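You operate a simulated robot arm through the tools that you are given. There is no shell and no other tool. Be economical: measure what you need, move in short steps, check, and stop when the job is done.

Carry out the task below with a simulated robot arm. There is one attempt and no reset: what you move stays moved.

TASK
Press the tester button three times.
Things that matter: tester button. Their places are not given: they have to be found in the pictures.

It is judged by the outcome, as a careful person would: the job done as asked, and still so three seconds after it is handed in. It fails if anything else is knocked over, pushed out of place, dropped, spilled or broken.

THE ROBOT
A 6-joint arm with a two-finger parallel gripper, fixed in place. Base frame: the origin is at the foot of the arm, x ahead of it, y to its left, z up. Lengths are in mm, angles in rad, forces in N, time in s.
Its first joint turns from -1.152 to 1.152 rad. Payload 2.1 kg.
Tool frame: the origin (TCP) lies between the finger pads and is the grasp point; the fingertips stand 30 mm ahead of it; z points along the fingers, y is the line along which they close. The gripper opens to 94 mm. The fingers are 28 mm wide and 10 mm thick; the gripper's body (50 by 96 mm) begins 55 mm behind the TCP.
Orientation is that of the tool frame in the base frame, as [roll, pitch, yaw] about the fixed x, y, z axes, in that order (R = Rz(yaw) Ry(pitch) Rx(roll)). With the fingers straight down and closing along the base's y, the tool's x points along the base's -x, its y along +y and its z along -z.

THE INTERFACE
- The arm moves only by the tool arm_command. Its arguments are lists of equal length, an entry for each row: "jaw": the opening, from 0 (shut) to 1 (fully open); "translation": the shift along the tool's x, y, z in units of 30 mm (1.0 is 30 mm), a list of three; "angular": the turn, a rotation vector about the tool's x, y, z in units of 6 degrees (1.0 is 6 degrees), a list of three. In form: {"jaw": [jaw, ...], "translation": [[tx, ty, tz], ...], "angular": [[wx, wy, wz], ...]}. A call has 1 to 10 rows; each row shifts and turns the commanded pose from where the row before left it, along the tool's axes as they then stand. A call with a number of a shift or a turn outside -1 to 1 is refused whole. A row lasts 0.2 s, in which the tool goes at most 50 mm and 0.15 rad; a call with a longer step from one row to the next is refused whole, and so is a gripper value outside its range. A pose out of reach is approached as far as the arm can. The call stops where the force on the tool passes 40 N (or 10 N more than at its start, if that is more) or the arm is blocked; 0.2 s more then pass. The fingers move at their own pace (about 72 mm/s each) and stop on an object; they squeeze with about 27 N. The grip force told is the motor's: it shows also when the fingers shut on nothing. Time passes only in rows, and 0.2 s behind the last, so rows that do not move let the fingers close. It gives the time, the measured TCP pose, the force on the tool (base axes), the opening and the grip force at its end, in the units of the frame above (readings bear some noise).
- Cameras (640 x 400 px; columns grow to the right, rows downward): "scene" is fixed at [69.7, -379.8, 501.9]; the picture's right is [0.65, -0.76, 0.00], its down [-0.30, -0.25, -0.92] and it looks along [0.70, 0.60, -0.39] (base axes); focal length 245 px, centre (320, 200). "wrist" rides on the gripper at [-37, 0, -58] in the tool frame; the picture's right is [0.00, -1.00, 0.00], its down [0.97, 0.00, -0.24] and it looks along [0.24, 0.00, 0.97] (tool axes); focal length 218 px, centre (320, 200).
- snapshot(camera): a new picture of that camera. No time passes.
- measure_at(camera, pixels): for up to 12 pixels [column, row] of the newest picture of that camera ("zoom" is the newest enlarged one), the place [x, y, z] in the base frame of the surface seen there, good to about 2 mm. No time passes.
- enlarge(camera, box): a new picture of the part [left, top, right, bottom] of that camera's present view, enlarged. No time passes.
- sign_off(): hands the job in; it is judged then, once.

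Work in short steps. Measure before you move; look again where a grasp or a placing could have gone wrong, and mend it. You have 60 turns and 30 pictures in all, the two below and enlarged ones among them. Open the gripper and draw the arm clear of the work before you hand the job in, unless the task says otherwise; then end with one line.

The tools are called as a command line: name --argument value ..., lists and objects as JSON in quotes. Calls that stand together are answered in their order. arm_command: Moves the arm, as the interface text tells. Its arguments: {"type":"object","properties":{"jaw":{"type":"array","items":{"type":"number"}},"translation":{"type":"array","items":{"type":"array","items":{"type":"number"}}},"angular":{"type":"array","items":{"type":"array","items":{"type":"number"}}}},"required":["jaw","translation","angular"]} The other tools are called the same way: snapshot (camera) takes a picture; measure_at (camera, pixels) gives the place of the surface under pixels of a picture; enlarge (camera, box) takes an enlarged picture of a part of a camera's view; sign_off () hands the job in.

At the start:

```text
t: 0.0
tcp_pos: [228.8, -178.2, 387.3]
orientation: [-3.14, 0.003, -3.14]
wrist_force: [0.3, 0.4, -0.4]
finger_gap: 94.0
grasp_force: 0.1
```

scene: 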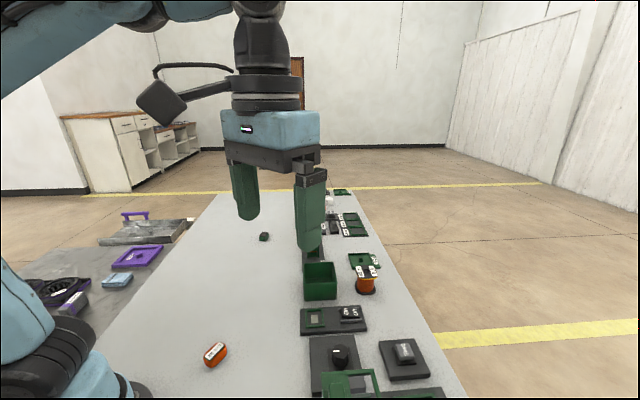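
wrist: 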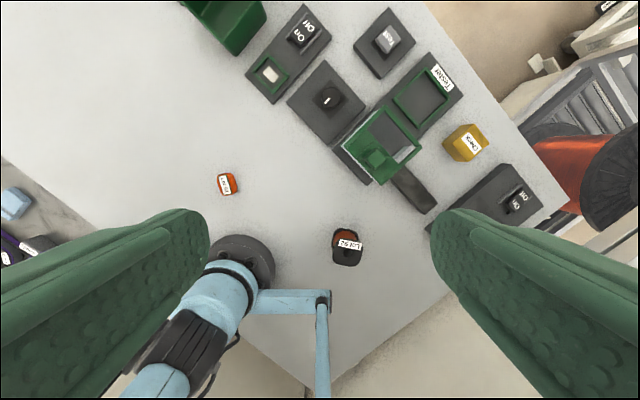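

The wrist picture shows a part labelled "Tester" near (440,78); I enlarge that area to identify the button.

enlarge --camera "wrist" --box '[240, 0, 560, 220]'

enlarge --camera "scene" --box '[280, 290, 460, 400]'

```text
1.82 times, centred on (400, 110) of wrist
```

zoom: 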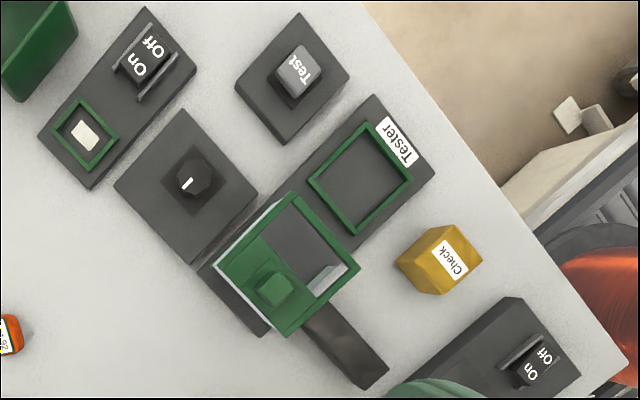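

```text
3.56 times, centred on (370, 345) of scene
```

zoom: 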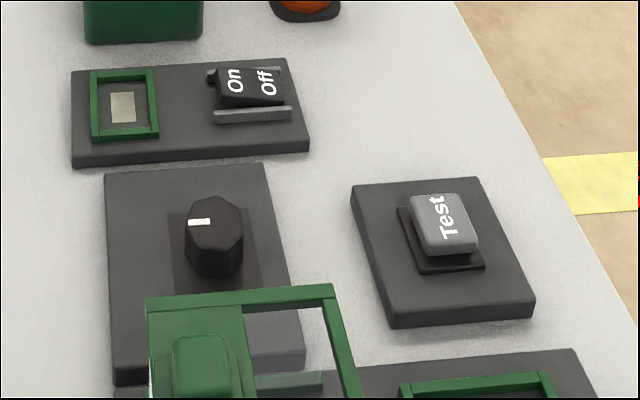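

The grey "Test" push-button (zoom 443,222) looks like the tester's button. I measure its top, plate and neighbours.

measure_at --camera "zoom" --pixels '[[440, 218], [420, 200], [458, 197], [472, 238], [430, 245], [380, 230], [500, 290], [213, 215], [200, 355], [240, 295], [235, 85], [330, 295]]'

measure_at --camera "wrist" --pixels '[[388, 40], [395, 38], [380, 50], [376, 158], [442, 76], [422, 98], [390, 130], [355, 165], [412, 190], [465, 140], [515, 200], [330, 98]]'

enlarge --camera "scene" --box '[290, 170, 400, 300]'

```text
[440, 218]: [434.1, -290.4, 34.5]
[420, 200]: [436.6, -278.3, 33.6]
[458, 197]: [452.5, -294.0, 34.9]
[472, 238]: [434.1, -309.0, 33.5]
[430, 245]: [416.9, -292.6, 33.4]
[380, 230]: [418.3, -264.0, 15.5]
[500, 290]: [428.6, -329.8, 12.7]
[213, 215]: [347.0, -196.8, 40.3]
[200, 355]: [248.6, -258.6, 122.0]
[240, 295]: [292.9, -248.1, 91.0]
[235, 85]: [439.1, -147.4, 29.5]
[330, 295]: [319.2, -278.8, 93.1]
```

```text
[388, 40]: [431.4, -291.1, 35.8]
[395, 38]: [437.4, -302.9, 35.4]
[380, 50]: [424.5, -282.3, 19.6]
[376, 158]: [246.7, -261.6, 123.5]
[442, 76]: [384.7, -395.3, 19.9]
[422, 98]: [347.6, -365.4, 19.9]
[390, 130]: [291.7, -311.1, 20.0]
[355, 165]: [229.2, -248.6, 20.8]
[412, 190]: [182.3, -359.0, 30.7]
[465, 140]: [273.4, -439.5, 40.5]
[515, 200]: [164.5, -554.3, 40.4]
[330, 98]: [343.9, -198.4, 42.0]
```

```text
3.08 times, centred on (345, 235) of scene
```

zoom: 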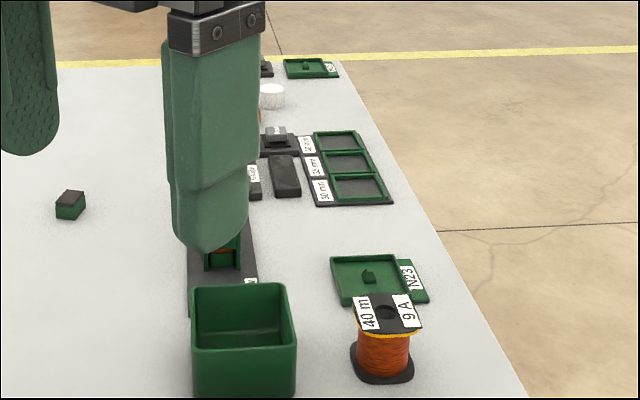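

I need a closer look at the tester, and at the other button further off. I move +150 x at height to view.

arm_command --jaw '[0.5, 0.3, 0, 0, 0]' --translation '[[-1, -0.5, 0], [-1, -0.5, 0], [-1, -0.5, 0], [-1, -0.5, 0], [0, 0, 0]]' --angular '[[0, 0, 0], [0, 0, 0], [0, 0, 0], [0, 0, 0], [0, 0, 0]]'

snapshot --camera "wrist"

snapshot --camera "scene"

```text
t: 1.2
tcp_pos: [349.0, -240.3, 383.6]
orientation: [-3.141, 0.002, -3.141]
wrist_force: [-0.7, -0.1, 0.7]
finger_gap: 0.2
grasp_force: 26.2
```

```text
24 pictures are left
```

wrist: 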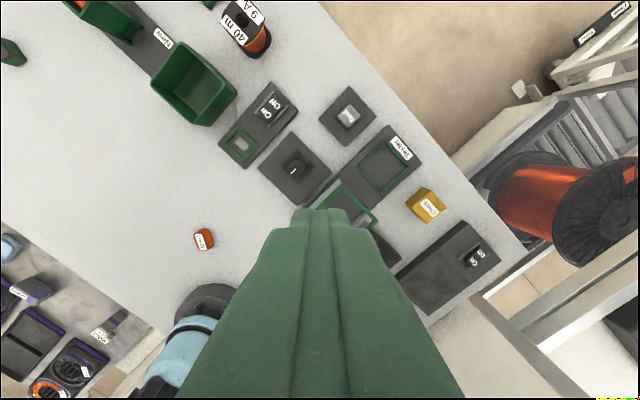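

```text
23 pictures are left
```

scene: 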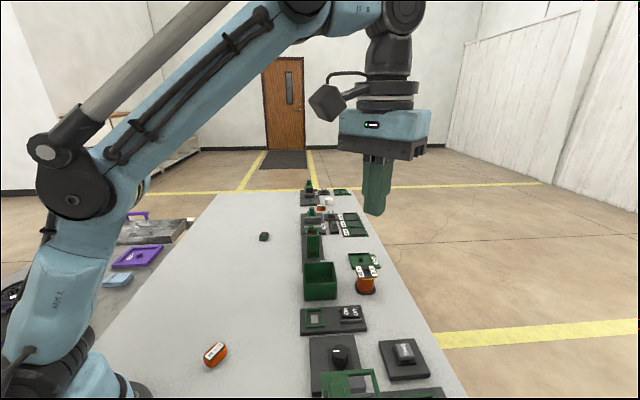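

I enlarge the far stations and the tester for labels.

enlarge --camera "scene" --box '[285, 175, 385, 260]'

enlarge --camera "wrist" --box '[220, 70, 460, 260]'

measure_at --camera "wrist" --pixels '[[347, 114], [353, 118], [341, 110], [330, 130], [367, 112], [347, 135], [360, 60], [230, 210], [396, 150], [270, 107]]'

```text
4.71 times, centred on (335, 218) of scene
```

zoom: 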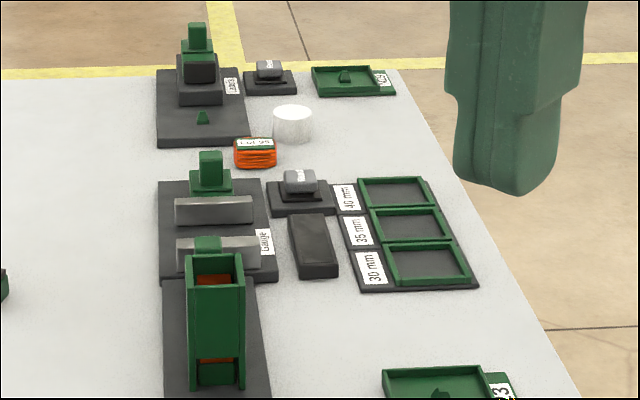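

```text
2.11 times, centred on (340, 165) of wrist
```

zoom: 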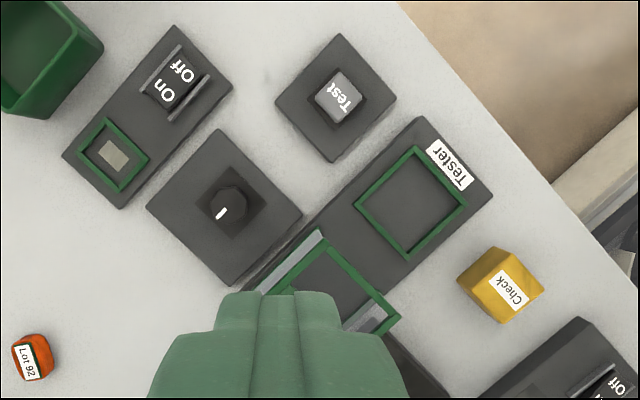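

```text
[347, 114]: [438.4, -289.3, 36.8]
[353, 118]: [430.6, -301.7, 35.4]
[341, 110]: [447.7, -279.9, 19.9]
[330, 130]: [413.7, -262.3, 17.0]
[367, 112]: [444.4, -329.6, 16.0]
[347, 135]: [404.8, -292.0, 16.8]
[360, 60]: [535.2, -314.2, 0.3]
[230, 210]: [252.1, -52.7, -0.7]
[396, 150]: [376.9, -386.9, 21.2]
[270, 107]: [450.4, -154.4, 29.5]
```

"Test" sits beside the "Tester", and the other two grey buttons belong to the labels and gauge stations. Its centre is about (435,-292), top z≈36. I go above it with the fingers shut.

arm_command --jaw '[0, 0, 0, 0, 0, 0, 0, 0, 0, 0]' --translation '[[-0.95, -0.58, 0.8], [-0.96, -0.58, 0.8], [-0.96, -0.57, 0.8], [0, 0, 1], [0, 0, 1], [0, 0, 1], [0, 0, 1], [0, 0, 1], [0, 0, 1], [0, 0, 0.6]]' --angular '[[0, 0, 0], [0, 0, 0], [0, 0, 0], [0, 0, 0], [0, 0, 0], [0, 0, 0], [0, 0, 0], [0, 0, 0], [0, 0, 0], [0, 0, 0]]'

snapshot --camera "scene"

snapshot --camera "wrist"

```text
t: 3.4
tcp_pos: [423.3, -284.3, 106.5]
orientation: [3.141, 0.001, 3.141]
wrist_force: [0.5, -0.4, -0.7]
finger_gap: 0.0
grasp_force: 26.8
out of reach, approached as far as the arm can: row 2, 3
```

```text
20 pictures are left
```

scene: 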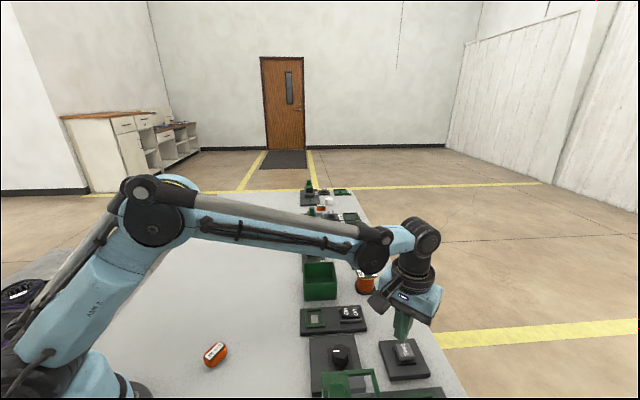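

```text
19 pictures are left
```

wrist: 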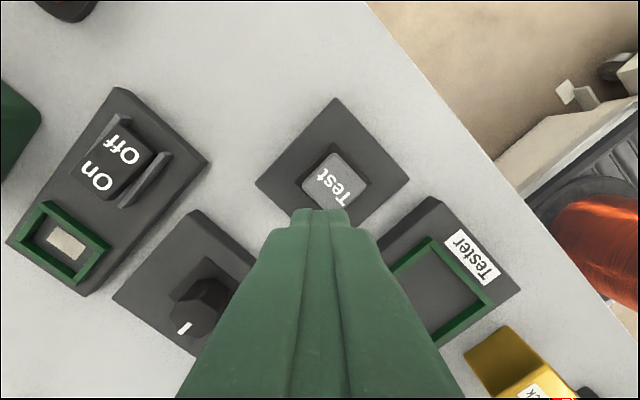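

The arm is 12 mm short in x. I measure the button again from here before lining up.

measure_at --camera "wrist" --pixels '[[336, 156], [308, 183], [365, 183], [334, 180], [336, 165], [270, 190], [390, 180], [350, 155]]'

arm_command --jaw '[0, 0]' --translation '[[-0.38, -0.27, 0], [0, 0, 0]]' --angular '[[0, 0, 0], [0, 0, 0]]'

```text
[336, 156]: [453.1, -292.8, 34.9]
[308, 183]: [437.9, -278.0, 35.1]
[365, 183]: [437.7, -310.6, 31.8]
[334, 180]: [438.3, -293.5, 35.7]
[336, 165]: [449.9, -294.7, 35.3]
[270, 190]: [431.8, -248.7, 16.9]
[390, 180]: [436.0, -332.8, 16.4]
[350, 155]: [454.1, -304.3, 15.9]
```

```text
t: 4.0
tcp_pos: [434.9, -290.8, 106.3]
orientation: [-3.141, 0.001, 3.141]
wrist_force: [1.3, -0.1, -0.6]
finger_gap: 0.0
grasp_force: 27.0
```

TCP is now (434.9,-290.8), about 2 mm off the button centre, and the fingertips are about 40 mm above the cap. I go down to about 3 mm above it, then creep.

arm_command --jaw '[0, 0, 0]' --translation '[[-0.04, -0.07, 0.7], [0, 0, 0.5], [0, 0, 0]]' --angular '[[0, 0, 0], [0, 0, 0], [0, 0, 0]]'

arm_command --jaw '[0, 0, 0, 0]' --translation '[[0, 0, 0.05], [0, 0, 0.05], [0, 0, 0.05], [0, 0, 0]]' --angular '[[0, 0, 0], [0, 0, 0], [0, 0, 0], [0, 0, 0]]'

```text
t: 4.8
tcp_pos: [435.2, -293.0, 71.0]
orientation: [-3.141, 0.0, -3.141]
wrist_force: [-0.9, 0.7, -0.1]
finger_gap: 0.5
grasp_force: 27.1
```

```text
t: 5.8
tcp_pos: [434.1, -292.8, 64.7]
orientation: [3.141, 0.002, -3.141]
wrist_force: [0.4, 0.1, 0.4]
finger_gap: 0.2
grasp_force: 27.4
```

Tips are at z≈34.7 with no force yet; I creep on.

arm_command --jaw '[0, 0]' --translation '[[0, 0, 0.05], [0, 0, 0]]' --angular '[[0, 0, 0], [0, 0, 0]]'

enlarge --camera "scene" --box '[360, 310, 450, 390]'

```text
t: 6.4
tcp_pos: [433.3, -294.8, 62.4]
orientation: [-3.141, -0.001, -3.14]
wrist_force: [-1.0, -0.2, 2.1]
finger_gap: 0.0
grasp_force: 27.2
```

```text
5.00 times, centred on (405, 350) of scene
```

zoom: 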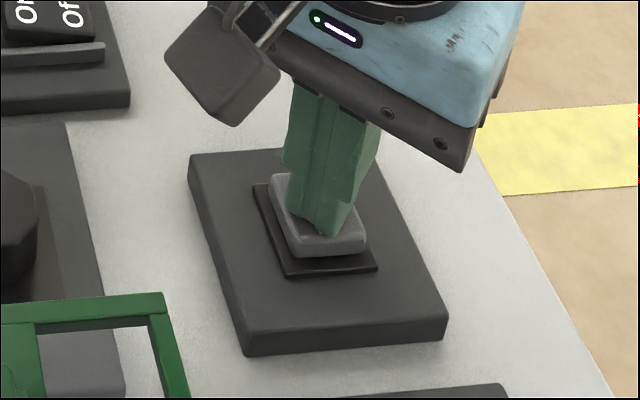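

Contact with the cap (2 N). I keep pressing monotonically until it bottoms.

arm_command --jaw '[0, 0]' --translation '[[0, 0, 0.06], [0, 0, 0]]' --angular '[[0, 0, 0], [0, 0, 0]]'

arm_command --jaw '[0, 0]' --translation '[[0, 0, 0.06], [0, 0, 0]]' --angular '[[0, 0, 0], [0, 0, 0]]'

arm_command --jaw '[0, 0]' --translation '[[0, 0, 0.06], [0, 0, 0]]' --angular '[[0, 0, 0], [0, 0, 0]]'

```text
t: 7.0
tcp_pos: [433.9, -293.1, 61.0]
orientation: [-3.142, 0.001, 3.141]
wrist_force: [-1.0, -0.4, 2.6]
finger_gap: 0.2
grasp_force: 26.9
```

```text
t: 7.6
tcp_pos: [433.5, -295.2, 59.3]
orientation: [-3.14, -0.001, 3.14]
wrist_force: [-1.0, -0.7, 3.9]
finger_gap: 0.0
grasp_force: 27.0
```

```text
t: 8.2
tcp_pos: [434.6, -293.9, 57.4]
orientation: [-3.138, 0.001, -3.141]
wrist_force: [-0.5, -0.1, 14.0]
finger_gap: 0.0
grasp_force: 27.0
```

Force jumped to 14 N: bottomed at TCP z≈57.5, so that counts as press one. I lift 15 mm clear and look at the button.

arm_command --jaw '[0, 0, 0]' --translation '[[0, 0, -0.25], [0, 0, -0.25], [0, 0, 0]]' --angular '[[0, 0, 0], [0, 0, 0], [0, 0, 0]]'

enlarge --camera "scene" --box '[290, 300, 450, 400]'

```text
t: 9.0
tcp_pos: [434.2, -293.2, 73.1]
orientation: [-3.14, 0.001, 3.141]
wrist_force: [0.5, 0.6, -0.3]
finger_gap: 0.0
grasp_force: 26.4
```

```text
4.00 times, centred on (370, 350) of scene
```

zoom: 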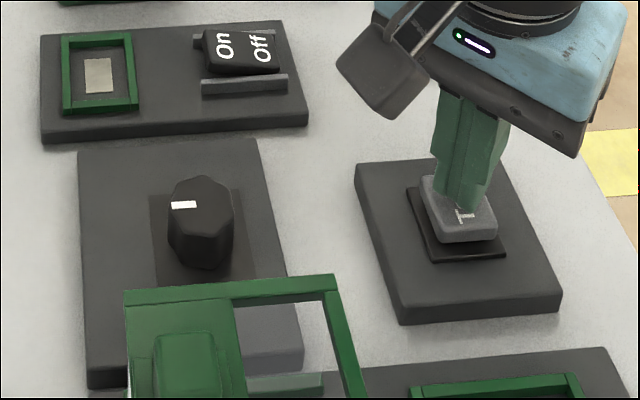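

The cap has sprung back and nothing else moved. Second press: down by the same amount, hold, and read the force.

arm_command --jaw '[0, 0, 0, 0, 0, 0]' --translation '[[0, 0, 0.2], [0, 0, 0.1], [0, 0, 0.1], [0, 0, 0.08], [0, 0, 0.04], [0, 0, 0]]' --angular '[[0, 0, 0], [0, 0, 0], [0, 0, 0], [0, 0, 0], [0, 0, 0], [0, 0, 0]]'

```text
t: 10.4
tcp_pos: [434.3, -292.1, 57.2]
orientation: [3.141, 0.0, 3.141]
wrist_force: [2.7, 1.4, 14.6]
finger_gap: 0.0
grasp_force: 27.2
```

Second press bottomed (14.6 N). Release fully.

arm_command --jaw '[0, 0, 0, 0]' --translation '[[0, 0, -0.26], [0, 0, -0.26], [0, 0, 0], [0, 0, 0]]' --angular '[[0, 0, 0], [0, 0, 0], [0, 0, 0], [0, 0, 0]]'

arm_command --jaw '[0, 0, 0, 0, 0, 0]' --translation '[[0, 0, 0.2], [0, 0, 0.1], [0, 0, 0.1], [0, 0, 0.08], [0, 0, 0.04], [0, 0, 0]]' --angular '[[0, 0, 0], [0, 0, 0], [0, 0, 0], [0, 0, 0], [0, 0, 0], [0, 0, 0]]'

```text
t: 11.4
tcp_pos: [435.2, -292.8, 72.1]
orientation: [3.142, -0.001, -3.14]
wrist_force: [0.8, 0.2, -0.1]
finger_gap: 0.0
grasp_force: 27.1
```

```text
t: 12.8
tcp_pos: [434.5, -293.8, 56.8]
orientation: [3.141, 0.004, -3.14]
wrist_force: [1.8, 3.3, 13.6]
finger_gap: 0.1
grasp_force: 27.6
```

Third press bottomed (13.6 N). I lift straight up, well clear, then open the gripper at height.

arm_command --jaw '[0, 0, 0, 0, 0, 0, 0, 0.5, 1, 1]' --translation '[[0, 0, -0.5], [0, 0, -1], [0, 0, -1], [0, 0, -1], [0.3, 0, -1], [0.5, 0.3, -0.9], [0.5, 0.3, -0.9], [0.5, 0.3, 0], [0, 0, 0], [0, 0, 0]]' --angular '[[0, 0, 0], [0, 0, 0], [0, 0, 0], [0, 0, 0], [0, 0, 0], [0, 0, 0], [0, 0, 0], [0, 0, 0], [0, 0, 0], [0, 0, 0]]'

snapshot --camera "scene"

snapshot --camera "wrist"

```text
t: 15.0
tcp_pos: [378.3, -265.1, 248.6]
orientation: [-3.141, 0.003, -3.141]
wrist_force: [0.0, 0.0, -0.1]
finger_gap: 94.2
grasp_force: 0.1
```

```text
16 pictures are left
```

scene: 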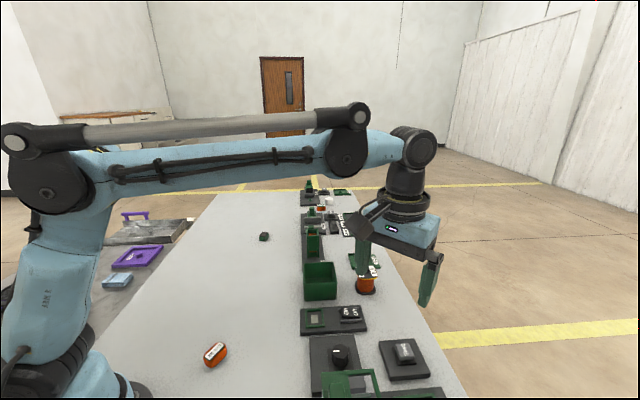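

```text
15 pictures are left
```

wrist: 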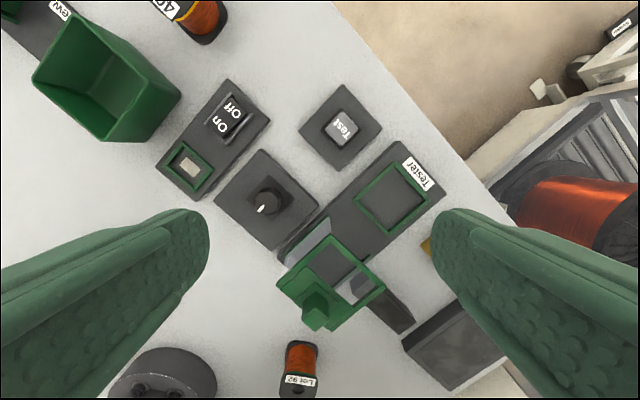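

The button is back up, the neighbouring items look undisturbed, and the arm is clear with the gripper open. I hand in.

sign_off

```text
The job is handed in.
```

I pressed the grey "Test" button beside the tester three times, reaching the bottom and releasing fully each time. Nothing else was visibly moved, and the arm ended clear with the gripper open.
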